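You operate a simulated robot arm through the tools that you are given. There is no shell and no other tool. Be economical: measure what you need, move in short steps, check, and stop when the job is done.

You run a simulated two-armed robot. Do the job below in one go: nothing can be reset, and whatever is moved stays where it is left.

TASK
Make room on the ringed rail and hang the red skirt beside the purple top.
Fine: sweater and cardigan each one ring along; skirt on the freed ring; the empty hanger goes on the end bar.

It is judged by the outcome, as a careful person would: the job done as asked, and still so three seconds after it is handed in. It fails if anything else is knocked over, pushed out of place, dropped, spilled or broken.

THE ROBOT
Two 7-joint arms with two-finger parallel grippers on one trunk, on a base that drives. Base frame: it is fixed to the floor where the robot stands at the start and does not move with it; the origin is under the middle of the robot, x ahead of it, y to its left, z up; the surface under the hand at the start is at about z = 120. Lengths are in mm, angles in degrees, forces in N, time in s.
The left shoulder is at the start at [60, 143, 825], the right one opposite. With the tool pointing down near the work surface each hand reaches from about 240 to 480 mm from the robot's upright axis, wherever it stands, measured 20 degrees to its own side. Places, roughly: blouse [750, 1000, 1000]; end bar [700, 1500, 1400]; ringed rail [700, 200, 1400]; shirt [750, 1250, 1000]; skirt [750, 1500, 1000]; top [750, 1250, 1000]. Payload 1.57 kg a hand.
Tool frame (each hand has its own): the origin (TCP) lies between the finger pads and is the grasp point; the fingertips stand 30 mm ahead of it; z points along the fingers, y is the line along which they close. The gripper opens to 110 mm. The fingers are 24 mm wide and 12 mm thick; the gripper's body (48 by 112 mm) begins 78 mm behind the TCP.
Orientation is that of the tool frame in the base frame, as a unit quaternion [w, x, y, z]. With the fingers straight down and closing along the base's y, the tool's x points along the base's -x, its y along +y and its z along -z.

THE INTERFACE
- The arms move only by the tool move_arm. It takes "left_plan", "right_plan" or both (then of equal length, played together; a hand with none holds still); each is a list of rows, each an object of numbers (a shift or turn left out is 0, a gripper value left out holds the last): "tx", "ty", "tz": the shift along the base's x, y, z in mm; "wx", "wy", "wz": the turn, a rotation vector about the base's x, y, z in degrees; "jaw": the opening, from 0 (shut) to 1 (fully open). In form: [{"tx": .., "ty": .., "tz": .., "wx": .., "wy": .., "wz": .., "jaw": ..}, ...]. A call has 1 to 10 rows; each row shifts and turns the commanded pose from where the row before left it. Rows are played at 5 a second. More than 50 mm and 8.6 degrees between two rows, or a gripper value outside its range, and nothing of the call is played. Where a pose cannot be reached the arm comes as near as it can. A force on the tool above 80 N (or 10 N above the force at the start of the call, whichever is more), or a blocked arm, ends the call early, and 0.2 s more pass. The fingers move at their own pace (about 45 mm/s each) and stop on an object; they squeeze with about 27 N. The grip force told is the motor's: it shows also when the fingers shut on nothing. Time passes only in rows, and 0.2 s behind the last, so rows that do not move let the fingers close. It gives the time, the measured TCP pose, the force on the tool (base axes), the opening and the grip force at its end, in the units of the frame above (readings bear some noise), with the torque about the TCP (base axes, N m) and any sound that the robot's microphone picked up.
- Cameras (640 x 400 px; columns grow to the right, rows downward): "scene" is now at [54.5, 34, 1459.5]; the picture's right is [0.40, -0.92, 0.00], its down [-0.49, -0.21, -0.84] and it looks along [0.78, 0.33, -0.54] (base axes); focal length 262 px, centre (320, 200). "left" rides on the left gripper at [70, -16, -141] in its tool frame; the picture's right is [0.23, 0.97, 0.00], its down [-0.86, 0.20, -0.48] and it looks along [-0.47, 0.11, 0.88] (tool axes); focal length 222 px, centre (320, 200). "right" rides on the right gripper at [70, 16, -141] in its tool frame; the picture's right is [-0.23, 0.97, 0.00], its down [-0.86, -0.20, -0.48] and it looks along [-0.47, -0.11, 0.88] (tool axes); focal length 222 px, centre (320, 200). There is no depth. A picture from a camera that has moved, and an enlarged one, comes with that camera's place and axes in the base frame and with its lens.
- snapshot(camera): a new picture of that camera. No time passes.
- slide_trunk(by): slides the trunk up (or, below 0, down) by that many mm; the arms and the scene camera ride with it, the base frame stays. It gives what a move gives, with no picture.
- drive_base(legs): drives the robot by 1 to 6 legs, each [ahead, left, turn to the left] in mm, mm and degrees, along the robot's own axes; the way and the turn of a leg run together, so that a leg with both is an arc; at most 1500 mm and 180 degrees a leg. The arms and the cameras ride along, it lands a little off, and it stops where it bumps. It gives what a move gives.
- turn_head(pan, tilt): turns the head with the scene camera to pan (to the left, within 86 degrees either way) and tilt (down, from -29 to 69), counted from straight ahead of the robot. It gives what a move gives.
- enlarge(camera, box): a new picture of the part [left, top, right, bottom] of that camera's present view, enlarged. No time passes.
- hand_in(): hands the job in; it is judged then, once.

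Go step by step. Nothing tells you exact positions but the pictures and the camera data: compare them with the known pose of the tool, close in by small moves and look again before you grip or let go. The budget is 120 turns and 100 pictures, counting those below and the enlarged ones. Unless the task says otherwise, let go and move clear before handing in, and close with one line.

The tools are called after "Emit:" as name(argument=value, ...) on one line, values as JSON. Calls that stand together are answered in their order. move_arm: Moves the arms, as the interface text tells. Its arguments: {"type":"object","properties":{"left_plan":{"type":"array","items":{"type":"object","properties":{"tx":{"type":"number"},"ty":{"type":"number"},"tz":{"type":"number"},"wx":{"type":"number"},"wy":{"type":"number"},"wz":{"type":"number"},"jaw":{"type":"number"}}}},"right_plan":{"type":"array","items":{"type":"object","properties":{"tx":{"type":"number"},"ty":{"type":"number"},"tz":{"type":"number"},"wx":{"type":"number"},"wy":{"type":"number"},"wz":{"type":"number"},"jaw":{"type":"number"}}}}},"required":[]} The other tools are called the same way: slide_trunk (by) slides the trunk up or down; drive_base (legs) drives the base; turn_head (pan, tilt) turns the head that bears the scene camera; snapshot (camera) takes a picture; enlarge (camera, box) takes an enlarged picture of a part of a camera's view; hand_in () hands the job in.

At the start:

```text
time_s: 0.0
left_eef_pos: [394.2, 238.7, 999.3]
left_tool_rot: [-0.001, 0.0, 1.0, 0.0]
left_force: [0.7, 0.2, 0.0]
left_torque: [0.02, 0.01, -0.01]
left_grip_width: 109.9
left_finger_force: 0.1
right_eef_pos: [446.2, -115.6, 999.4]
right_tool_rot: [0.0, 0.0, 1.0, 0.0]
right_force: [0.6, -0.3, -0.2]
right_torque: [-0.01, 0.01, 0.03]
right_grip_width: 109.7
right_finger_force: 0.0
trunk travel left (down, up): [-424.0, 166.0]
robot x, y, heading: [-1.1, 0.6, -0.1]
head pan, tilt: [23.3, 32.4]
```

scene: 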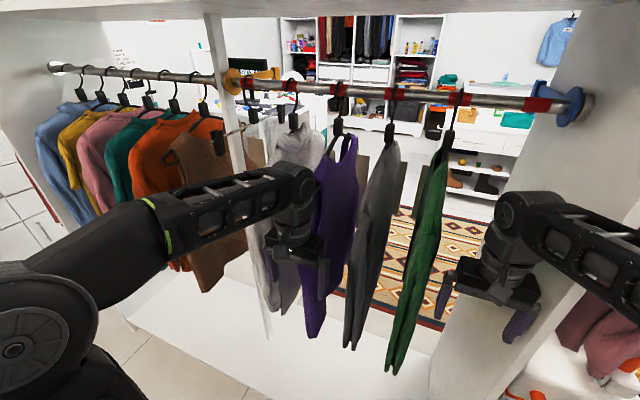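
right: 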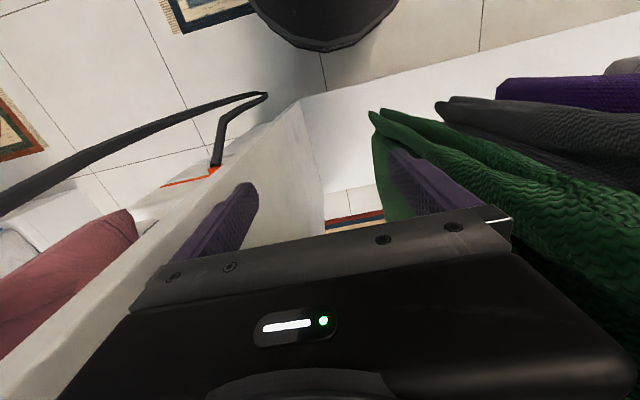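
left: 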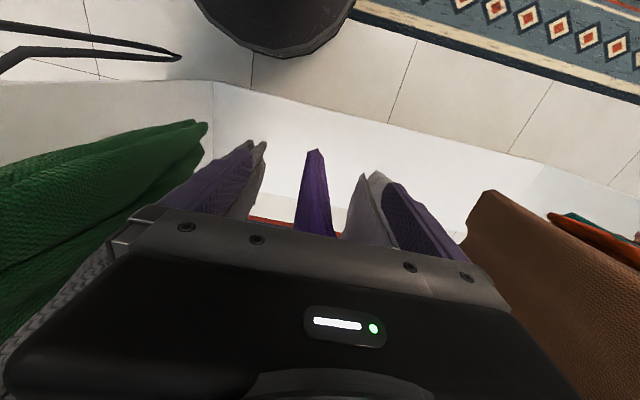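

I see a rail with red rings holding purple, grey and green garments, and another rail to the left with more clothes. I'll look closer at the rail and around for the skirt, end bar and empty hanger.

Emit:
enlarge(camera="scene", box=[220, 50, 620, 300])

Emit:
enlarge(camera="scene", box=[20, 40, 280, 200])

Emit:
turn_head(pan=75, tilt=20)

Emit:
snapshot(camera="scene")

Emit:
turn_head(pan=-30, tilt=35)

Emit:
snapshot(camera="scene")

```text
1.60 times, centred on (420, 175) of scene
camera zoom: at [54.5, 34.0, 1459.5], right [0.4, -0.92, 0.0], down [-0.49, -0.21, -0.84], along [0.78, 0.33, -0.54], focal length 420 px, centre (160, 240)
```

zoom: 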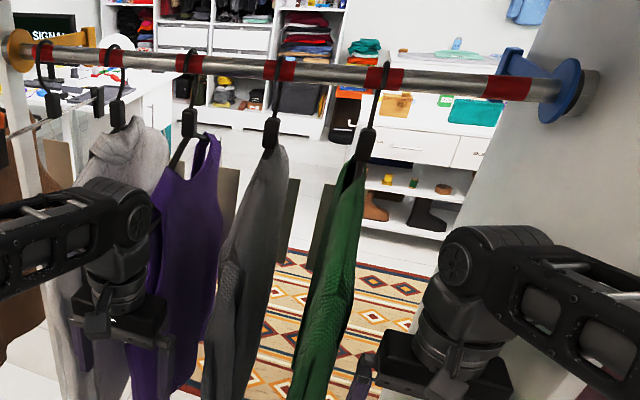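

```text
2.46 times, centred on (150, 120) of scene
camera zoom: at [54.5, 34.0, 1459.5], right [0.4, -0.92, 0.0], down [-0.49, -0.21, -0.84], along [0.78, 0.33, -0.54], focal length 646 px, centre (738, 397)
```

zoom: 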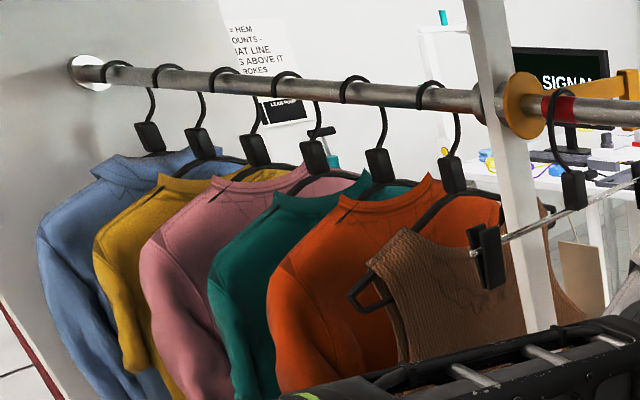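

```text
time_s: 1.2
left_eef_pos: [395.8, 237.3, 1000.8]
left_tool_rot: [0.0, 0.0, 1.0, 0.0]
left_force: [0.8, -0.2, -0.6]
left_torque: [0.0, 0.0, -0.02]
left_grip_width: 110.0
left_finger_force: 0.1
right_eef_pos: [445.8, -114.9, 999.8]
right_tool_rot: [0.001, 0.0, 1.0, 0.0]
right_force: [0.7, 0.7, 0.4]
right_torque: [0.01, 0.01, 0.0]
right_grip_width: 109.7
right_finger_force: 0.1
trunk travel left (down, up): [-424.0, 166.0]
robot x, y, heading: [0.6, 0.0, -0.0]
head pan, tilt: [75.0, 20.0]
```

```text
94 pictures are left
camera scene: at [-3.4, 88.6, 1479.3], right [0.97, -0.26, 0.0], down [-0.09, -0.33, -0.94], along [0.24, 0.91, -0.34], focal length 262 px, centre (320, 200)
```

scene: 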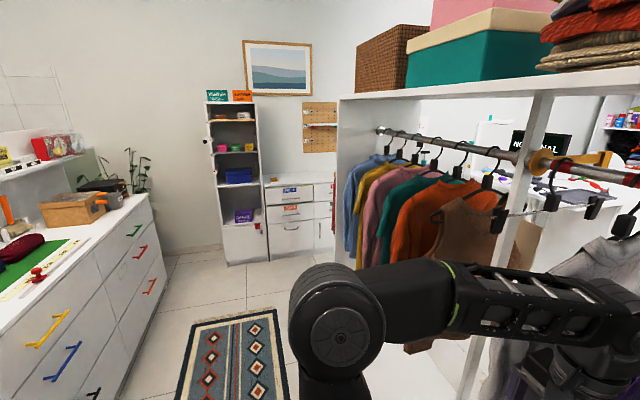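

```text
time_s: 3.0
left_eef_pos: [395.7, 238.4, 998.8]
left_tool_rot: [0.0, 0.0, 1.0, 0.0]
left_force: [0.1, -0.4, 0.5]
left_torque: [0.02, 0.0, 0.01]
left_grip_width: 109.9
left_finger_force: 0.1
right_eef_pos: [446.9, -115.5, 999.3]
right_tool_rot: [0.0, -0.001, 1.0, 0.0]
right_force: [0.0, 1.1, 0.5]
right_torque: [-0.01, 0.02, 0.0]
right_grip_width: 109.9
right_finger_force: 0.1
trunk travel left (down, up): [-424.0, 166.0]
robot x, y, heading: [-0.1, 0.4, -0.1]
head pan, tilt: [-30.0, 35.0]
```

```text
93 pictures are left
camera scene: at [48.7, -45.4, 1455.5], right [-0.5, -0.87, 0.0], down [-0.5, 0.29, -0.82], along [0.71, -0.41, -0.57], focal length 262 px, centre (320, 200)
```

scene: 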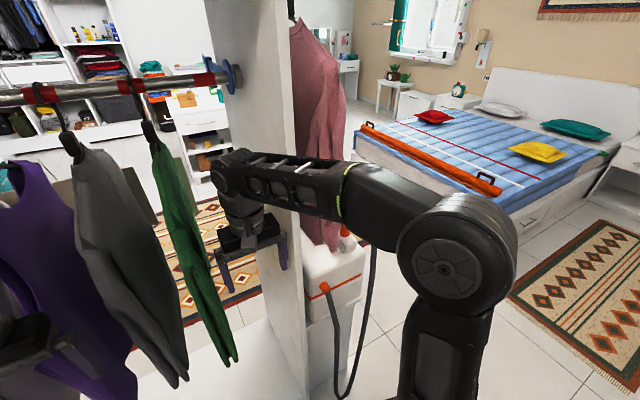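

The ringed rail carries an empty clip hanger, white, purple, grey, green and an unused ring. The red skirt isn't visible yet, so I drive back and left to look.

Emit:
drive_base(legs=[[-150, 0, 0], [0, 1100, 0]])

Emit:
turn_head(pan=40, tilt=20)

Emit:
snapshot(camera="scene")

Emit:
turn_head(pan=-10, tilt=20)

Emit:
snapshot(camera="scene")

```text
time_s: 5.2
left_eef_pos: [234.5, 263.6, 999.5]
left_tool_rot: [-0.001, -0.014, 1.0, -0.001]
left_force: [0.2, -1.3, -0.9]
left_torque: [0.0, -0.02, 0.0]
left_grip_width: 110.1
left_finger_force: 0.1
right_eef_pos: [295.2, -88.7, 999.7]
right_tool_rot: [0.0, -0.013, 1.0, 0.0]
right_force: [-1.0, 0.4, 0.7]
right_torque: [0.0, 0.03, 0.01]
right_grip_width: 110.1
right_finger_force: 0.1
trunk travel left (down, up): [-424.0, 166.0]
robot x, y, heading: [-154.1, 15.3, 1.6]
head pan, tilt: [-30.0, 35.0]
stopped in leg 2: the robot was blocked; the commanded pose is now the measured one
```

```text
time_s: 6.6
left_eef_pos: [235.2, 263.9, 1000.9]
left_tool_rot: [-0.001, -0.013, 1.0, -0.001]
left_force: [0.0, -0.3, -0.2]
left_torque: [0.02, -0.01, -0.01]
left_grip_width: 110.1
left_finger_force: 0.1
right_eef_pos: [295.0, -88.2, 1000.2]
right_tool_rot: [0.0, -0.013, 1.0, 0.0]
right_force: [0.0, 0.6, 0.6]
right_torque: [0.01, -0.02, 0.0]
right_grip_width: 109.8
right_finger_force: 0.0
trunk travel left (down, up): [-424.0, 166.0]
robot x, y, heading: [-150.2, 14.4, 1.5]
head pan, tilt: [40.0, 20.0]
```

```text
92 pictures are left
camera scene: at [-112.1, 75.2, 1479.3], right [0.66, -0.75, 0.0], down [-0.26, -0.23, -0.94], along [0.7, 0.62, -0.34], focal length 262 px, centre (320, 200)
```

scene: 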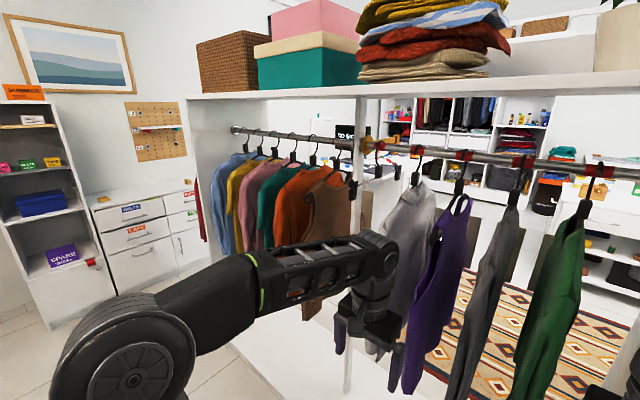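

```text
time_s: 7.8
left_eef_pos: [234.6, 264.1, 999.2]
left_tool_rot: [0.0, -0.013, 1.0, 0.0]
left_force: [-0.3, 0.3, -0.6]
left_torque: [0.0, 0.02, 0.01]
left_grip_width: 110.1
left_finger_force: 0.1
right_eef_pos: [295.8, -89.4, 999.3]
right_tool_rot: [-0.001, -0.013, 1.0, 0.0]
right_force: [0.5, -0.7, -0.1]
right_torque: [-0.05, 0.06, -0.02]
right_grip_width: 110.1
right_finger_force: 0.1
trunk travel left (down, up): [-424.0, 166.0]
robot x, y, heading: [-153.8, 19.5, 1.6]
head pan, tilt: [-10.0, 20.0]
```

```text
91 pictures are left
camera scene: at [-89.7, -0.1, 1479.3], right [-0.15, -0.99, 0.0], down [-0.34, 0.05, -0.94], along [0.93, -0.14, -0.34], focal length 262 px, centre (320, 200)
```

scene: 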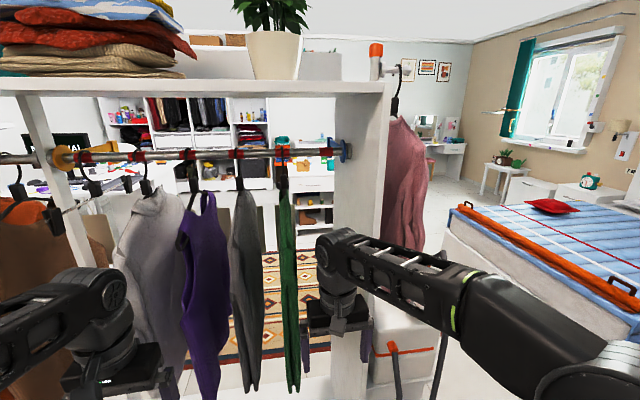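

A red garment hangs just outside the left end panel. The drive left was blocked, so I look down left at the floor.

Emit:
turn_head(pan=86, tilt=45)

Emit:
snapshot(camera="scene")

Emit:
enlarge(camera="right", box=[0, 0, 640, 400])

Emit:
snapshot(camera="left")

```text
time_s: 9.5
left_eef_pos: [234.2, 263.8, 1000.1]
left_tool_rot: [0.0, -0.013, 1.0, 0.0]
left_force: [0.4, 0.0, 0.4]
left_torque: [0.02, 0.01, -0.01]
left_grip_width: 110.1
left_finger_force: 0.0
right_eef_pos: [295.8, -89.1, 1000.3]
right_tool_rot: [0.0, -0.012, 1.0, -0.001]
right_force: [-0.4, -0.2, -0.5]
right_torque: [0.01, -0.05, 0.03]
right_grip_width: 109.9
right_finger_force: 0.1
trunk travel left (down, up): [-424.0, 166.0]
robot x, y, heading: [-153.6, 16.0, 1.5]
head pan, tilt: [85.9, 45.0]
```

```text
90 pictures are left
camera scene: at [-178.2, 94.7, 1440.7], right [1.0, -0.04, 0.0], down [-0.03, -0.71, -0.71], along [0.03, 0.71, -0.71], focal length 262 px, centre (320, 200)
```

scene: 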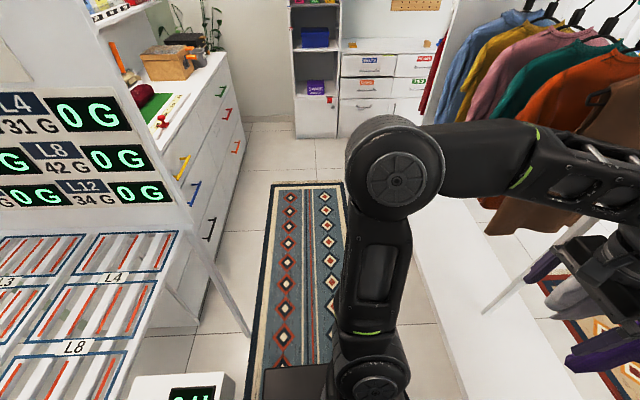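

```text
1.00 times, centred on (320, 200) of right (not enlarged: the box is as wide or as high as the picture)
camera zoom: at [223.7, -74.6, 1141.7], right [0.2, 0.98, 0.0], down [0.86, -0.18, 0.48], along [0.47, -0.1, -0.88], focal length 222 px, centre (320, 200)
```

zoom: 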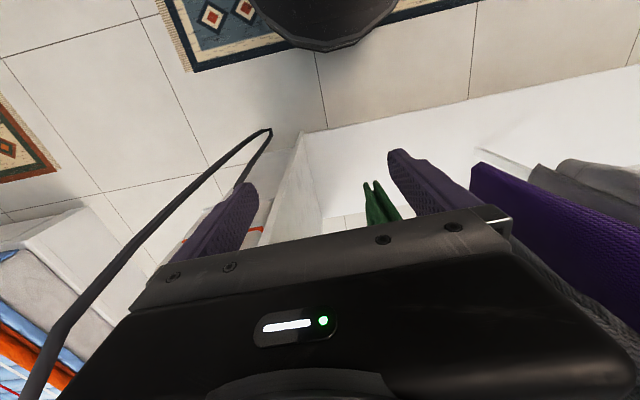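

```text
88 pictures are left
camera left: at [166.8, 246.7, 1141.2], right [-0.25, 0.97, 0.0], down [0.85, 0.22, 0.48], along [0.46, 0.12, -0.88], focal length 222 px, centre (320, 200)
```

left: 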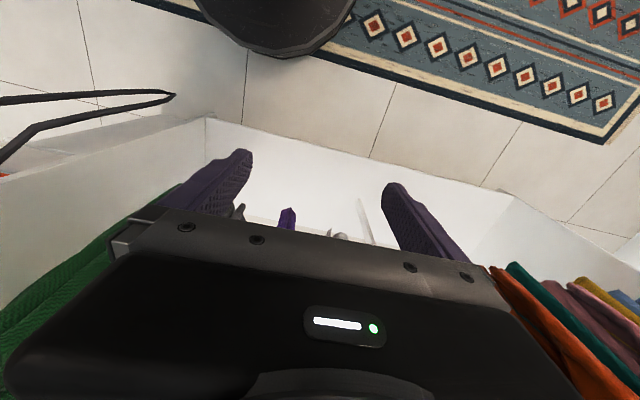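

A bench/scale stand is on my left-rear; it blocks at this x. I go forward 100 and then left.

Emit:
drive_base(legs=[[100, 0, -1.5], [0, 600, 0]])

Emit:
turn_head(pan=50, tilt=25)

Emit:
snapshot(camera="scene")

```text
time_s: 13.6
left_eef_pos: [334.1, 859.3, 998.9]
left_tool_rot: [0.0, -0.007, 1.0, 0.0]
left_force: [-1.0, -0.2, -0.5]
left_torque: [-0.04, 0.02, -0.02]
left_grip_width: 109.9
left_finger_force: 0.1
right_eef_pos: [389.0, 506.4, 1001.0]
right_tool_rot: [0.0, -0.006, 1.0, 0.0]
right_force: [-0.7, -0.2, 0.6]
right_torque: [0.0, -0.03, 0.0]
right_grip_width: 110.2
right_finger_force: 0.1
trunk travel left (down, up): [-424.0, 166.0]
robot x, y, heading: [-58.2, 617.5, 0.7]
head pan, tilt: [85.9, 45.0]
```

```text
time_s: 14.6
left_eef_pos: [334.2, 859.3, 999.1]
left_tool_rot: [-0.001, -0.007, 1.0, 0.0]
left_force: [0.6, 0.2, -0.7]
left_torque: [-0.01, -0.01, 0.02]
left_grip_width: 110.0
left_finger_force: 0.1
right_eef_pos: [389.1, 505.7, 1000.0]
right_tool_rot: [0.0, -0.006, 1.0, 0.001]
right_force: [-0.2, -0.4, 0.5]
right_torque: [-0.02, 0.01, 0.0]
right_grip_width: 110.0
right_finger_force: 0.0
trunk travel left (down, up): [-424.0, 166.0]
robot x, y, heading: [-58.6, 619.0, 0.8]
head pan, tilt: [50.0, 25.0]
```

```text
87 pictures are left
camera scene: at [-27.9, 685.7, 1471.2], right [0.77, -0.63, 0.0], down [-0.27, -0.33, -0.91], along [0.57, 0.7, -0.42], focal length 262 px, centre (320, 200)
```

scene: 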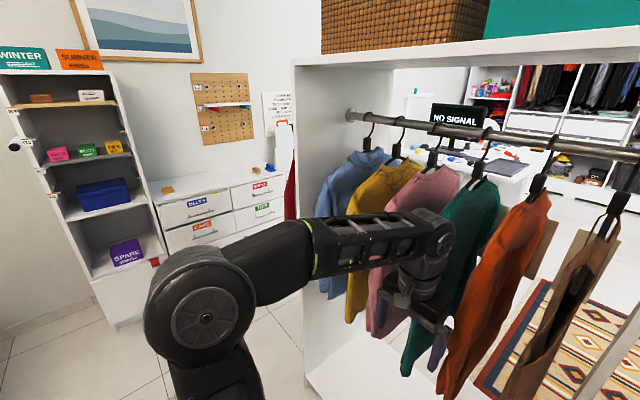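

The red skirt hangs outside the left panel. Continue left.

Emit:
drive_base(legs=[[0, 700, 0]])

Emit:
turn_head(pan=30, tilt=15)

Emit:
snapshot(camera="scene")

```text
time_s: 18.5
left_eef_pos: [328.6, 1566.4, 998.2]
left_tool_rot: [-0.001, -0.003, 1.0, 0.001]
left_force: [-0.3, 0.5, -0.2]
left_torque: [-0.02, 0.01, -0.02]
left_grip_width: 110.0
left_finger_force: 0.1
right_eef_pos: [381.8, 1213.9, 1000.3]
right_tool_rot: [0.0, -0.003, 1.0, 0.0]
right_force: [-0.1, -0.4, 0.0]
right_torque: [-0.01, 0.0, 0.02]
right_grip_width: 109.8
right_finger_force: 0.0
trunk travel left (down, up): [-424.0, 166.0]
robot x, y, heading: [-64.1, 1329.3, 0.4]
head pan, tilt: [50.0, 25.0]
```

```text
time_s: 19.3
left_eef_pos: [328.2, 1567.0, 999.5]
left_tool_rot: [0.001, -0.005, 1.0, 0.0]
left_force: [-0.2, 1.3, -0.2]
left_torque: [-0.01, -0.02, 0.01]
left_grip_width: 110.2
left_finger_force: 0.0
right_eef_pos: [381.5, 1213.0, 999.7]
right_tool_rot: [0.0, -0.003, 1.0, 0.0]
right_force: [0.4, 0.1, -0.5]
right_torque: [0.0, 0.0, 0.0]
right_grip_width: 110.0
right_finger_force: 0.0
trunk travel left (down, up): [-424.0, 166.0]
robot x, y, heading: [-65.5, 1328.2, 0.5]
head pan, tilt: [30.0, 15.0]
```

```text
86 pictures are left
camera scene: at [-12.7, 1371.5, 1487.4], right [0.51, -0.86, 0.0], down [-0.22, -0.13, -0.97], along [0.83, 0.49, -0.26], focal length 262 px, centre (320, 200)
```

scene: 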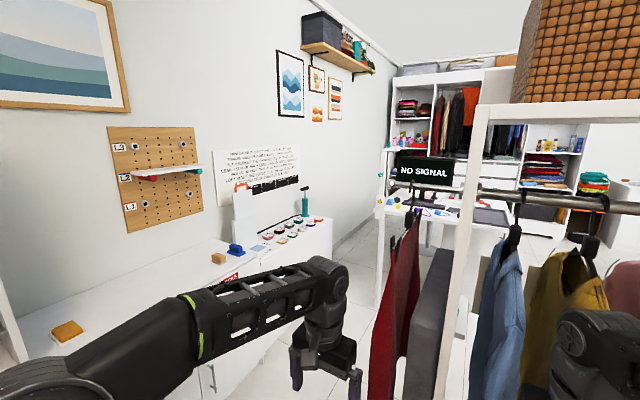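

Emit:
enlarge(camera="scene", box=[350, 140, 540, 400])

Emit:
turn_head(pan=10, tilt=30)

Emit:
snapshot(camera="scene")

Emit:
snapshot(camera="left")

```text
1.54 times, centred on (445, 270) of scene
camera zoom: at [-12.7, 1371.5, 1487.4], right [0.51, -0.86, 0.0], down [-0.22, -0.13, -0.97], along [0.83, 0.49, -0.26], focal length 404 px, centre (128, 92)
```

zoom: 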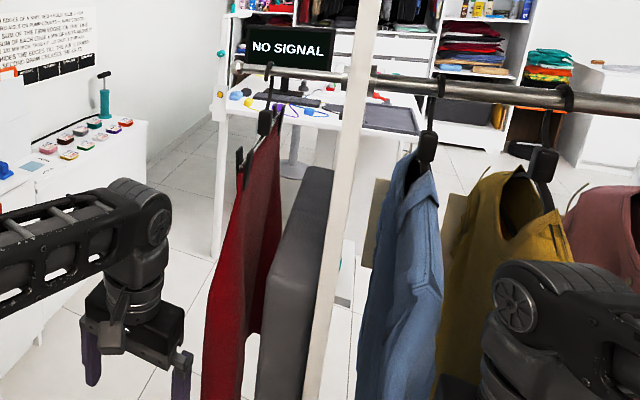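

```text
time_s: 20.2
left_eef_pos: [327.8, 1566.6, 999.6]
left_tool_rot: [0.001, -0.004, 1.0, -0.001]
left_force: [-0.9, 0.4, 0.0]
left_torque: [0.03, 0.0, 0.01]
left_grip_width: 109.8
left_finger_force: 0.0
right_eef_pos: [381.6, 1212.1, 1000.2]
right_tool_rot: [0.0, -0.003, 1.0, 0.0]
right_force: [-0.2, -0.3, -0.5]
right_torque: [0.0, -0.02, -0.02]
right_grip_width: 109.9
right_finger_force: 0.0
trunk travel left (down, up): [-424.0, 166.0]
robot x, y, heading: [-63.5, 1328.3, 0.2]
head pan, tilt: [10.0, 30.0]
```

```text
84 pictures are left
camera scene: at [-4.3, 1340.5, 1463.3], right [0.18, -0.98, 0.0], down [-0.49, -0.09, -0.87], along [0.85, 0.16, -0.5], focal length 262 px, centre (320, 200)
```

scene: 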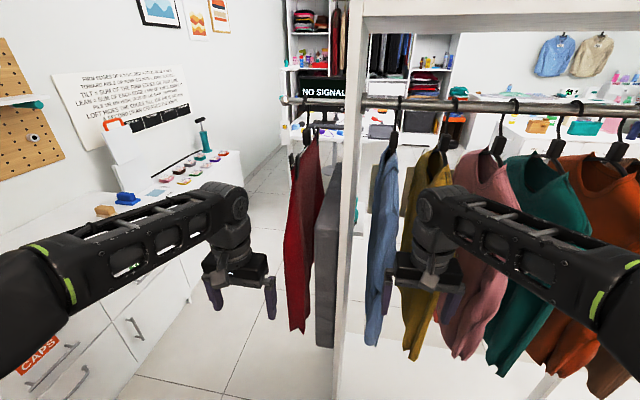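

```text
83 pictures are left
camera left: at [259.8, 1550.5, 1141.2], right [-0.23, 0.97, 0.0], down [0.85, 0.21, 0.48], along [0.46, 0.11, -0.88], focal length 222 px, centre (320, 200)
```

left: 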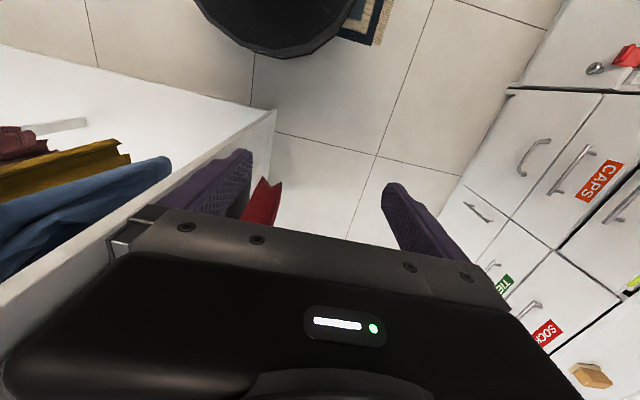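

The skirt hangs by a clip hanger on the short end bar at about y=1510 (rail x≈665, z≈1350); rings sit at about y = 498, 376, 246, 120, -8, -133. I'll start with the cardigan: raise the trunk and go back to the ringed rail.

Emit:
slide_trunk(by=160)

Emit:
drive_base(legs=[[0, -1290, 0]])

Emit:
turn_head(pan=0, tilt=20)

Emit:
snapshot(camera="scene")

```text
time_s: 22.0
left_eef_pos: [329.4, 1565.5, 1160.1]
left_tool_rot: [0.0, -0.003, 1.0, 0.0]
left_force: [-0.6, 0.1, -0.6]
left_torque: [-0.02, -0.02, 0.03]
left_grip_width: 110.0
left_finger_force: 0.0
right_eef_pos: [381.9, 1211.5, 1159.3]
right_tool_rot: [0.0, -0.003, 1.0, 0.0]
right_force: [0.1, 0.5, 0.3]
right_torque: [-0.01, -0.01, 0.0]
right_grip_width: 109.8
right_finger_force: 0.0
trunk travel left (down, up): [-584.0, 6.0]
robot x, y, heading: [-67.2, 1327.2, 0.4]
head pan, tilt: [10.0, 30.0]
```

```text
time_s: 28.5
left_eef_pos: [337.4, 277.1, 1159.2]
left_tool_rot: [0.0, -0.004, 1.0, 0.0]
left_force: [0.6, 0.2, -0.3]
left_torque: [-0.03, -0.01, -0.01]
left_grip_width: 109.9
left_finger_force: 0.0
right_eef_pos: [392.5, -77.5, 1159.9]
right_tool_rot: [0.0, -0.003, 1.0, 0.0]
right_force: [-0.1, -0.8, -0.8]
right_torque: [0.03, -0.02, -0.02]
right_grip_width: 109.8
right_finger_force: 0.1
trunk travel left (down, up): [-584.0, 6.0]
robot x, y, heading: [-56.9, 36.3, 0.5]
head pan, tilt: [10.0, 30.0]
```

```text
time_s: 29.2
left_eef_pos: [336.7, 276.7, 1160.7]
left_tool_rot: [0.0, -0.005, 1.0, 0.0]
left_force: [0.5, 0.2, 0.2]
left_torque: [-0.03, 0.0, 0.02]
left_grip_width: 109.9
left_finger_force: 0.0
right_eef_pos: [391.4, -75.9, 1160.2]
right_tool_rot: [0.0, -0.003, 1.0, 0.0]
right_force: [0.2, 0.0, -0.2]
right_torque: [0.01, -0.01, 0.01]
right_grip_width: 109.9
right_finger_force: 0.1
trunk travel left (down, up): [-584.0, 6.0]
robot x, y, heading: [-60.2, 33.5, 0.7]
head pan, tilt: [0.0, 20.0]
```

```text
82 pictures are left
camera scene: at [9.8, 35.0, 1639.3], right [0.01, -1.0, 0.0], down [-0.34, 0.0, -0.94], along [0.94, 0.01, -0.34], focal length 262 px, centre (320, 200)
```

scene: 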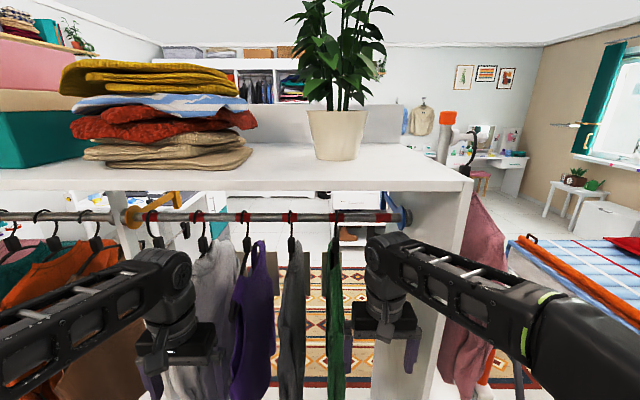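

The right hand can reach the cardigan (green, y≈-8). I pitch the right hand forward to horizontal in front of it, narrowing the jaw.

Emit:
move_arm(right_plan=[{"wy": -8.5, "tz": 10, "ty": 6.5, "jaw": 0.5}, {"wy": -8.5, "tz": 10, "ty": 6.5}, {"wy": -8.5, "tz": 10, "ty": 6.5}, {"wy": -8.5, "tz": 10, "ty": 6.5}, {"wy": -8.5, "tz": 10, "ty": 6.5}, {"wy": -8.5, "tz": 10, "ty": 6.5}, {"wy": -8.5, "tz": 10, "ty": 6.5}, {"wy": -8.5, "tz": 10, "ty": 6.5}, {"wy": -8.5, "tz": 10, "ty": 6.5}, {"wy": -8.5, "tz": 10, "ty": 6.5}])

Emit:
snapshot(camera="right")

Emit:
snapshot(camera="scene")

```text
time_s: 31.4
left_eef_pos: [339.3, 278.4, 1159.4]
left_tool_rot: [-0.001, -0.004, 1.0, 0.0]
left_force: [0.2, -1.3, 0.1]
left_torque: [0.01, 0.02, 0.0]
left_grip_width: 109.8
left_finger_force: 0.0
right_eef_pos: [391.3, -11.7, 1260.3]
right_tool_rot: [0.676, -0.003, 0.737, -0.003]
right_force: [0.1, -0.5, 0.4]
right_torque: [-0.05, -0.02, -0.01]
right_grip_width: 54.9
right_finger_force: 0.0
trunk travel left (down, up): [-584.0, 6.0]
robot x, y, heading: [-55.8, 36.6, 0.4]
head pan, tilt: [0.0, 20.0]
```

```text
81 pictures are left
camera right: at [244.0, 4.5, 1203.7], right [0.02, 0.98, 0.22], down [-0.4, -0.19, 0.9], along [0.92, -0.11, 0.39], focal length 222 px, centre (320, 200)
```

right: 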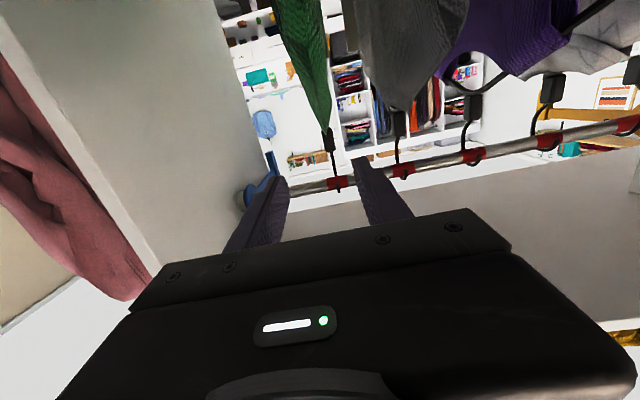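

```text
80 pictures are left
camera scene: at [10.4, 35.3, 1639.3], right [0.01, -1.0, 0.0], down [-0.34, 0.0, -0.94], along [0.94, 0.01, -0.34], focal length 262 px, centre (320, 200)
```

scene: 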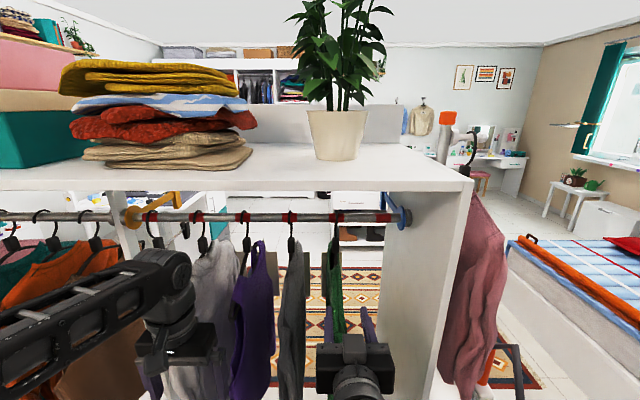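

Ring 5 triangulates to about (673, -6, 1356), and the cardigan's neck block is about z=1268. I enlarge to see the hook and block.

Emit:
enlarge(camera="right", box=[260, 90, 420, 220])

Emit:
enlarge(camera="scene", box=[190, 180, 420, 330])

```text
3.08 times, centred on (340, 155) of right
camera zoom: at [244.0, 4.5, 1203.7], right [0.02, 0.98, 0.22], down [-0.4, -0.19, 0.9], along [0.92, -0.11, 0.39], focal length 684 px, centre (258, 338)
```

zoom: 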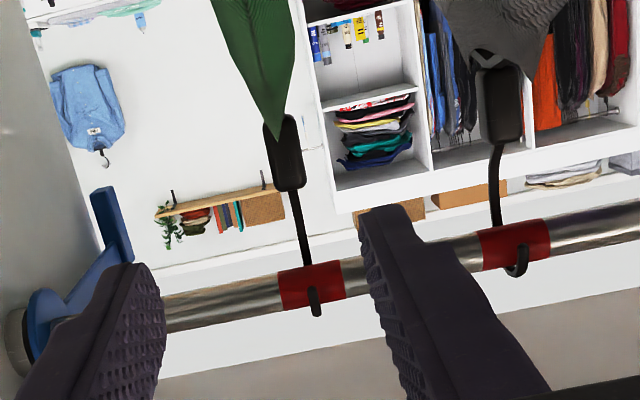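

```text
2.67 times, centred on (305, 255) of scene
camera zoom: at [10.4, 35.3, 1639.3], right [0.01, -1.0, 0.0], down [-0.34, 0.0, -0.94], along [0.94, 0.01, -0.34], focal length 700 px, centre (360, 53)
```

zoom: 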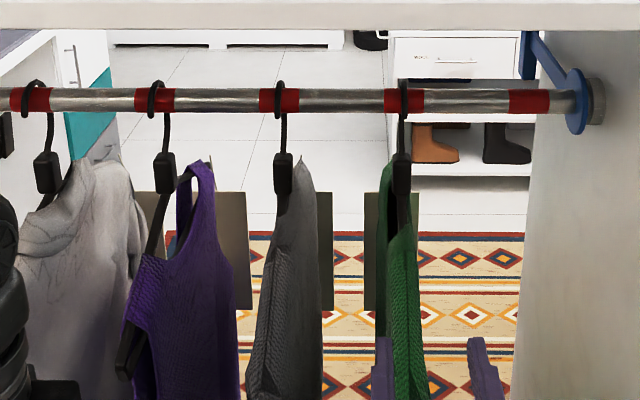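

The stem passes behind the rail and the tip comes over to the front, so I can lift slightly and slide along. I pitch a bit down to keep the camera clear of the garment and advance partway.

Emit:
move_arm(right_plan=[{"wy": 6.5, "tx": 25, "tz": 5, "ty": 2}, {"wy": 6.5, "tx": 25, "tz": 5, "ty": 2}, {"tx": 35, "ty": 2}, {"tx": 35}, {"tx": 35}, {"tx": 35}])

Emit:
snapshot(camera="right")

Emit:
enlarge(camera="scene", box=[190, 180, 420, 330])

```text
time_s: 32.8
left_eef_pos: [339.0, 277.1, 1158.6]
left_tool_rot: [-0.001, -0.005, 1.0, 0.0]
left_force: [0.5, 0.6, -0.1]
left_torque: [0.02, 0.03, -0.01]
left_grip_width: 109.9
left_finger_force: 0.0
right_eef_pos: [583.2, -5.3, 1269.3]
right_tool_rot: [0.588, -0.004, 0.809, -0.002]
right_force: [-0.8, 0.6, 0.0]
right_torque: [-0.02, -0.03, 0.0]
right_grip_width: 55.1
right_finger_force: 0.0
trunk travel left (down, up): [-584.0, 6.0]
robot x, y, heading: [-57.3, 39.1, 0.2]
head pan, tilt: [0.0, 20.0]
```

```text
77 pictures are left
camera right: at [425.8, 10.9, 1247.0], right [0.07, 0.98, 0.21], down [-0.19, -0.19, 0.96], along [0.98, -0.1, 0.17], focal length 222 px, centre (320, 200)
```

right: 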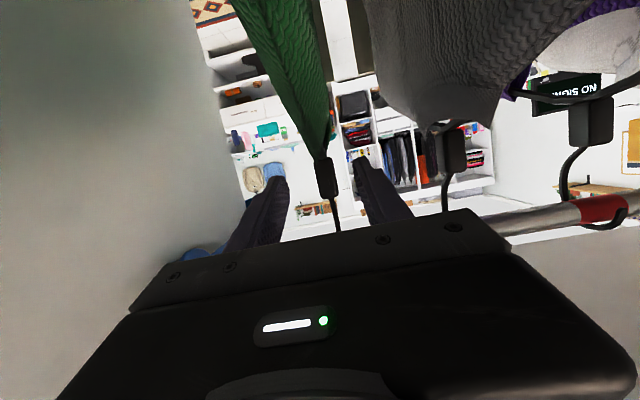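

```text
2.67 times, centred on (305, 255) of scene
camera zoom: at [11.1, 35.1, 1639.3], right [0.01, -1.0, 0.0], down [-0.34, 0.0, -0.94], along [0.94, 0.01, -0.34], focal length 700 px, centre (360, 53)
```

zoom: 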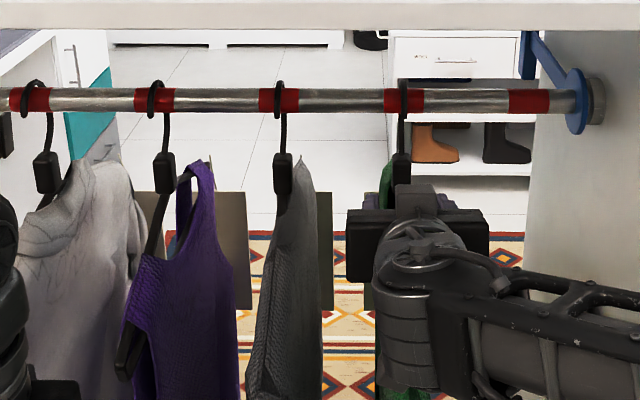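

Block centre confirmed at about (673, -3, 1267). Advance and grip.

Emit:
move_arm(right_plan=[{"tx": 30, "ty": 1}, {"tx": 30, "ty": 1}, {"tx": 28}, {"jaw": 0}, {}, {}, {}])

Emit:
snapshot(camera="right")

Emit:
enlarge(camera="scene", box=[190, 180, 420, 330])

```text
time_s: 34.4
left_eef_pos: [336.4, 277.1, 1160.1]
left_tool_rot: [0.0, -0.005, 1.0, 0.0]
left_force: [-0.2, 1.2, -0.2]
left_torque: [0.0, 0.0, -0.01]
left_grip_width: 110.0
left_finger_force: 0.2
right_eef_pos: [669.9, -4.4, 1269.9]
right_tool_rot: [0.588, -0.003, 0.809, -0.002]
right_force: [1.3, 3.5, 2.2]
right_torque: [-0.22, 0.15, 0.02]
right_grip_width: 20.0
right_finger_force: 27.2
trunk travel left (down, up): [-584.0, 6.0]
robot x, y, heading: [-55.8, 36.7, 0.5]
head pan, tilt: [0.0, 20.0]
```

```text
75 pictures are left
camera right: at [513.1, 11.9, 1247.2], right [0.07, 0.98, 0.21], down [-0.19, -0.19, 0.96], along [0.98, -0.1, 0.17], focal length 222 px, centre (320, 200)
```

right: 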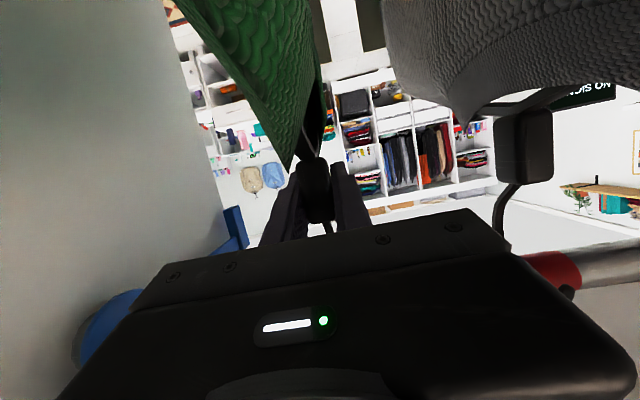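

```text
2.67 times, centred on (305, 255) of scene
camera zoom: at [9.8, 35.5, 1639.4], right [0.01, -1.0, 0.0], down [-0.34, 0.0, -0.94], along [0.94, 0.01, -0.34], focal length 700 px, centre (360, 53)
```

zoom: 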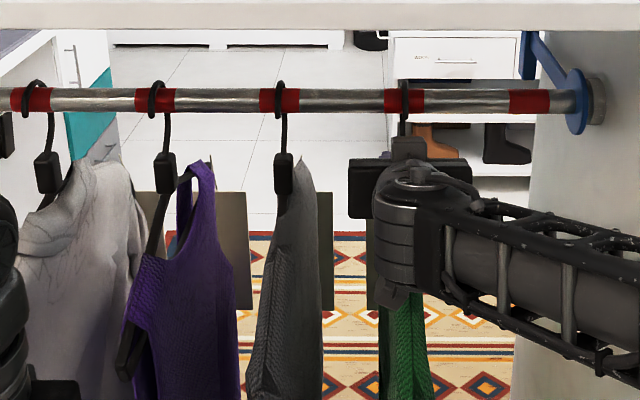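

Gripped (20 mm block). Lift 9 mm and slide halfway toward ring 6.

Emit:
move_arm(right_plan=[{"tz": 5}, {"tz": 4}, {"ty": -12}, {"ty": -16}, {"ty": -16}, {"ty": -16}])

Emit:
enlarge(camera="scene", box=[240, 180, 470, 330])

```text
time_s: 35.8
left_eef_pos: [337.4, 276.0, 1159.1]
left_tool_rot: [-0.001, -0.004, 1.0, 0.0]
left_force: [-0.1, -0.6, -1.1]
left_torque: [0.02, 0.01, 0.01]
left_grip_width: 110.1
left_finger_force: 0.0
right_eef_pos: [669.5, -63.2, 1278.1]
right_tool_rot: [0.587, -0.004, 0.809, -0.001]
right_force: [-0.9, 0.5, -4.8]
right_torque: [0.06, -0.05, 0.01]
right_grip_width: 19.9
right_finger_force: 26.8
trunk travel left (down, up): [-584.0, 6.0]
robot x, y, heading: [-52.3, 36.9, 0.5]
head pan, tilt: [0.0, 20.0]
```

```text
2.67 times, centred on (355, 255) of scene
camera zoom: at [10.4, 34.4, 1639.3], right [0.01, -1.0, 0.0], down [-0.34, 0.0, -0.94], along [0.94, 0.01, -0.34], focal length 700 px, centre (227, 53)
```

zoom: 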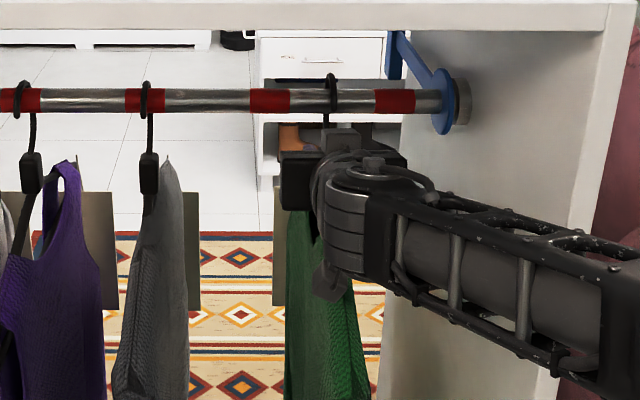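

The hook clears and slides freely. Continue 64 mm to ring 6.

Emit:
move_arm(right_plan=[{"ty": -16}, {"ty": -16}, {"ty": -16}, {"ty": -16}, {}])

Emit:
enlarge(camera="scene", box=[240, 180, 470, 330])

Emit:
snapshot(camera="right")

```text
time_s: 37.0
left_eef_pos: [336.7, 277.9, 1159.5]
left_tool_rot: [0.0, -0.004, 1.0, 0.0]
left_force: [0.2, 0.0, -0.7]
left_torque: [0.0, 0.0, 0.02]
left_grip_width: 109.9
left_finger_force: 0.1
right_eef_pos: [669.6, -125.7, 1279.1]
right_tool_rot: [0.588, -0.003, 0.809, -0.002]
right_force: [0.7, 0.3, -5.8]
right_torque: [0.03, -0.02, 0.0]
right_grip_width: 19.9
right_finger_force: 27.1
trunk travel left (down, up): [-584.0, 6.0]
robot x, y, heading: [-58.7, 35.0, 0.5]
head pan, tilt: [0.0, 20.0]
```

```text
2.67 times, centred on (355, 255) of scene
camera zoom: at [10.6, 35.0, 1639.3], right [0.01, -1.0, 0.0], down [-0.34, 0.0, -0.94], along [0.94, 0.01, -0.34], focal length 700 px, centre (227, 53)
```

zoom: 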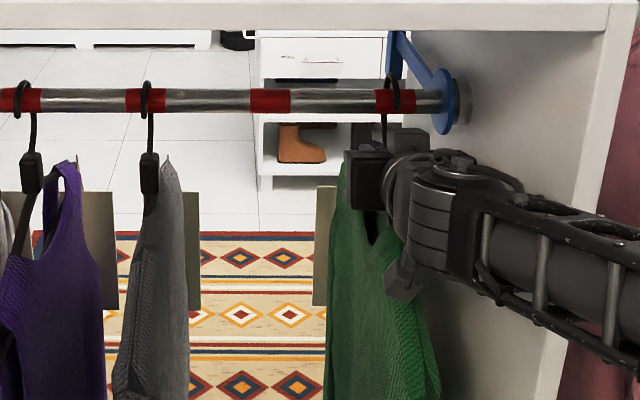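

```text
71 pictures are left
camera right: at [512.9, -109.8, 1256.6], right [0.07, 0.98, 0.21], down [-0.19, -0.19, 0.96], along [0.98, -0.1, 0.17], focal length 222 px, centre (320, 200)
```

right: 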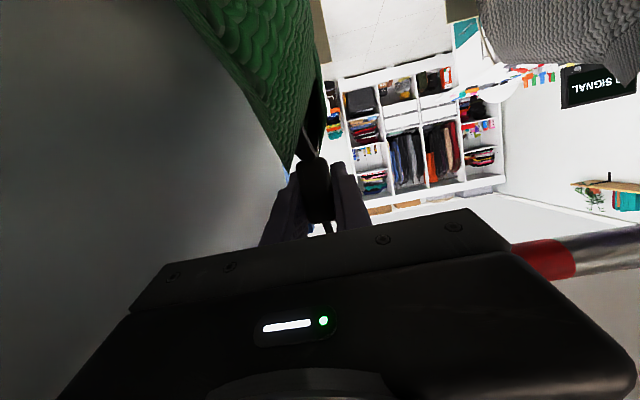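

The hook is over ring 6. Lower, release, and check before backing away.

Emit:
move_arm(right_plan=[{"tz": -5}, {"tz": -5}, {}, {"jaw": 0.4}, {}, {}])

Emit:
enlarge(camera="scene", box=[240, 180, 470, 330])

```text
time_s: 38.4
left_eef_pos: [338.4, 277.7, 1160.0]
left_tool_rot: [0.0, -0.005, 1.0, 0.0]
left_force: [-0.7, 0.4, -0.3]
left_torque: [0.04, 0.02, -0.04]
left_grip_width: 110.0
left_finger_force: 0.0
right_eef_pos: [670.8, -126.1, 1270.0]
right_tool_rot: [0.587, -0.003, 0.809, -0.002]
right_force: [0.0, -0.2, 0.2]
right_torque: [0.0, -0.01, 0.0]
right_grip_width: 43.9
right_finger_force: 0.0
trunk travel left (down, up): [-584.0, 6.0]
robot x, y, heading: [-58.6, 32.1, 0.5]
head pan, tilt: [0.0, 20.0]
```

```text
2.67 times, centred on (355, 255) of scene
camera zoom: at [9.9, 34.9, 1639.3], right [0.01, -1.0, 0.0], down [-0.34, 0.0, -0.94], along [0.94, 0.01, -0.34], focal length 700 px, centre (227, 53)
```

zoom: 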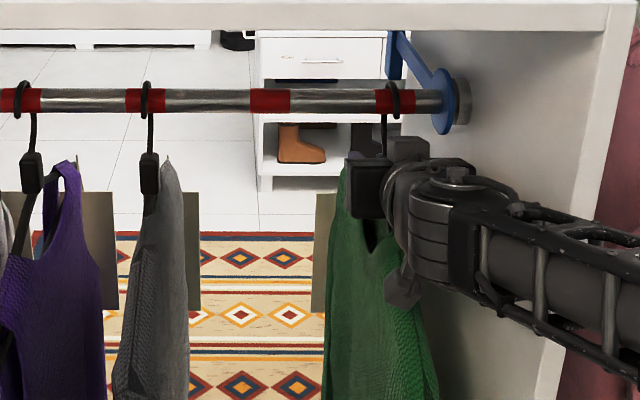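

Cardigan hangs on ring 6. Back off and move to the sweater's neck (y≈122).

Emit:
move_arm(right_plan=[{"tx": -30}, {"tx": -30}, {"tx": -35}, {"tx": -35}, {"ty": 49, "jaw": 0.5}, {"ty": 49}, {"ty": 49}, {"ty": 49}, {"ty": 49}])

Emit:
snapshot(camera="right")

Emit:
enlarge(camera="scene", box=[190, 180, 420, 330])

```text
time_s: 40.4
left_eef_pos: [337.4, 278.3, 1159.2]
left_tool_rot: [-0.001, -0.005, 1.0, 0.0]
left_force: [0.3, 1.1, 0.2]
left_torque: [-0.04, -0.01, -0.04]
left_grip_width: 110.1
left_finger_force: 0.0
right_eef_pos: [540.7, 118.1, 1267.6]
right_tool_rot: [0.588, -0.002, 0.809, -0.004]
right_force: [0.0, 0.1, 1.0]
right_torque: [-0.03, 0.01, 0.02]
right_grip_width: 54.8
right_finger_force: 0.1
trunk travel left (down, up): [-584.0, 6.0]
robot x, y, heading: [-56.7, 35.1, 0.4]
head pan, tilt: [0.0, 20.0]
```

```text
69 pictures are left
camera right: at [383.1, 133.5, 1245.0], right [0.07, 0.98, 0.21], down [-0.19, -0.19, 0.96], along [0.98, -0.11, 0.17], focal length 222 px, centre (320, 200)
```

right: 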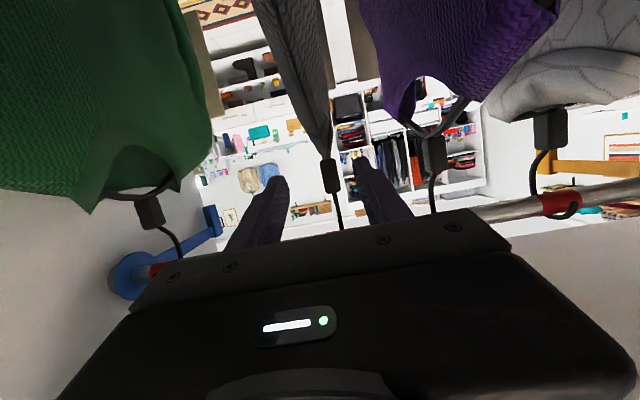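

```text
2.67 times, centred on (305, 255) of scene
camera zoom: at [10.4, 36.6, 1639.3], right [0.01, -1.0, 0.0], down [-0.34, 0.0, -0.94], along [0.94, 0.01, -0.34], focal length 700 px, centre (360, 53)
```

zoom: 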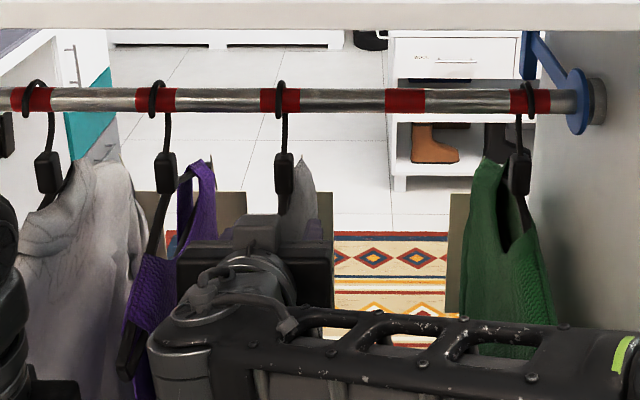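

Sweater block at about y=120, z=1266. Advance and grip.

Emit:
move_arm(right_plan=[{"tx": 35, "ty": 2}, {"tx": 35}, {"tx": 30}, {"tx": 30}, {"jaw": 0}, {}, {}, {}])

Emit:
enlarge(camera="scene", box=[190, 180, 420, 330])

```text
time_s: 42.2
left_eef_pos: [337.4, 277.6, 1160.7]
left_tool_rot: [0.001, -0.005, 1.0, 0.0]
left_force: [-0.2, -0.2, -0.1]
left_torque: [0.01, 0.01, 0.0]
left_grip_width: 109.9
left_finger_force: 0.0
right_eef_pos: [672.0, 120.6, 1269.4]
right_tool_rot: [0.588, -0.003, 0.809, -0.002]
right_force: [0.9, 2.8, 2.9]
right_torque: [-0.26, 0.14, -0.04]
right_grip_width: 19.9
right_finger_force: 27.0
trunk travel left (down, up): [-584.0, 6.0]
robot x, y, heading: [-53.9, 36.7, 0.4]
head pan, tilt: [0.0, 20.0]
```

```text
2.67 times, centred on (305, 255) of scene
camera zoom: at [9.8, 35.6, 1639.4], right [0.01, -1.0, 0.0], down [-0.34, 0.0, -0.94], along [0.94, 0.01, -0.34], focal length 700 px, centre (360, 53)
```

zoom: 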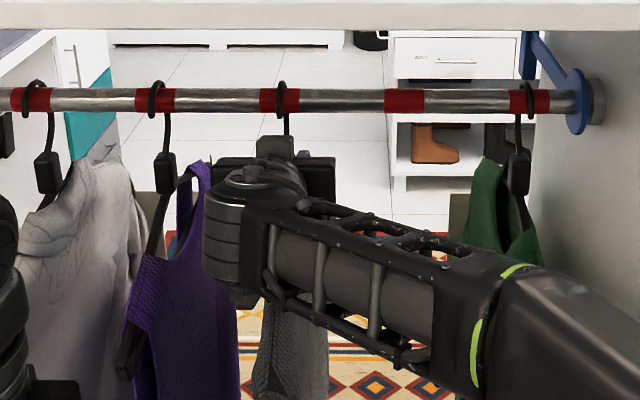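

Gripped. Lift and slide to ring 5.

Emit:
move_arm(right_plan=[{"tz": 5}, {"tz": 4}, {"ty": -14}, {"ty": -18}, {"ty": -18}, {"ty": -18}, {"ty": -18}, {"ty": -18}, {"ty": -18}, {}])

Emit:
enlarge(camera="scene", box=[190, 180, 420, 330])

```text
time_s: 44.4
left_eef_pos: [337.7, 277.2, 1159.6]
left_tool_rot: [-0.001, -0.004, 1.0, 0.0]
left_force: [1.2, -0.1, 0.7]
left_torque: [0.0, 0.03, 0.01]
left_grip_width: 110.1
left_finger_force: 0.0
right_eef_pos: [670.3, -1.4, 1277.5]
right_tool_rot: [0.587, -0.004, 0.809, -0.001]
right_force: [-0.9, 0.4, -4.3]
right_torque: [0.03, -0.05, -0.02]
right_grip_width: 20.2
right_finger_force: 27.4
trunk travel left (down, up): [-584.0, 6.0]
robot x, y, heading: [-56.6, 34.2, 0.4]
head pan, tilt: [0.0, 20.0]
```

```text
2.67 times, centred on (305, 255) of scene
camera zoom: at [10.5, 35.3, 1639.3], right [0.01, -1.0, 0.0], down [-0.34, 0.0, -0.94], along [0.94, 0.01, -0.34], focal length 700 px, centre (360, 53)
```

zoom: 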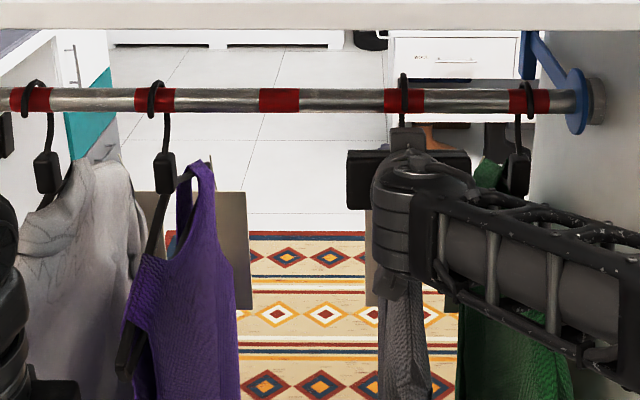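

Sweater hook is over ring 5. Lower, release and withdraw; check cardigan undisturbed.

Emit:
move_arm(right_plan=[{"tz": -5}, {"tz": -4}, {}, {"jaw": 0.4}, {}, {"tx": -30}, {"tx": -35}, {"tx": -35}, {"tx": -35}, {"tx": -35}])

Emit:
enlarge(camera="scene", box=[190, 180, 420, 330])

Emit:
snapshot(camera="right")

```text
time_s: 46.6
left_eef_pos: [336.1, 277.3, 1159.4]
left_tool_rot: [0.0, -0.005, 1.0, 0.0]
left_force: [0.5, 0.5, 0.7]
left_torque: [-0.02, -0.02, 0.02]
left_grip_width: 109.9
left_finger_force: 0.0
right_eef_pos: [500.4, -3.9, 1270.1]
right_tool_rot: [0.588, -0.003, 0.809, -0.003]
right_force: [0.4, -0.4, 0.7]
right_torque: [-0.03, 0.0, 0.01]
right_grip_width: 44.1
right_finger_force: 0.1
trunk travel left (down, up): [-584.0, 6.0]
robot x, y, heading: [-55.7, 37.4, 0.5]
head pan, tilt: [0.0, 20.0]
```

```text
2.67 times, centred on (305, 255) of scene
camera zoom: at [8.6, 34.7, 1639.4], right [0.01, -1.0, 0.0], down [-0.34, 0.0, -0.94], along [0.94, 0.01, -0.34], focal length 700 px, centre (360, 53)
```

zoom: 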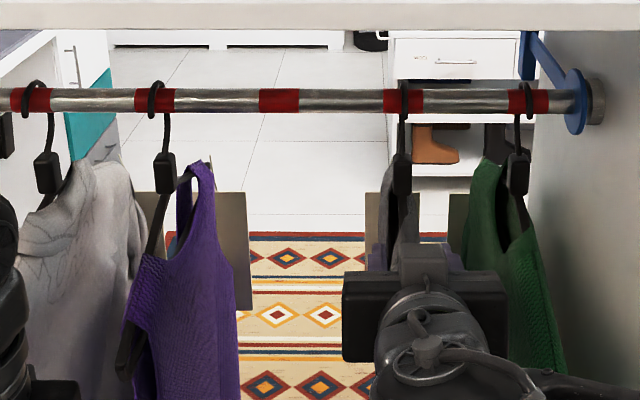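

```text
64 pictures are left
camera right: at [342.7, 11.2, 1247.2], right [0.07, 0.98, 0.21], down [-0.19, -0.19, 0.96], along [0.98, -0.1, 0.17], focal length 222 px, centre (320, 200)
```

right: 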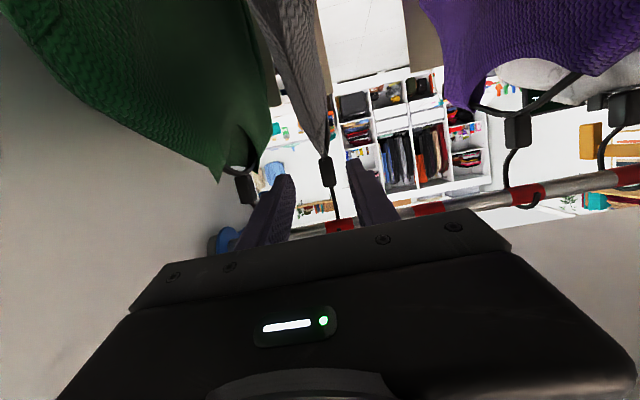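

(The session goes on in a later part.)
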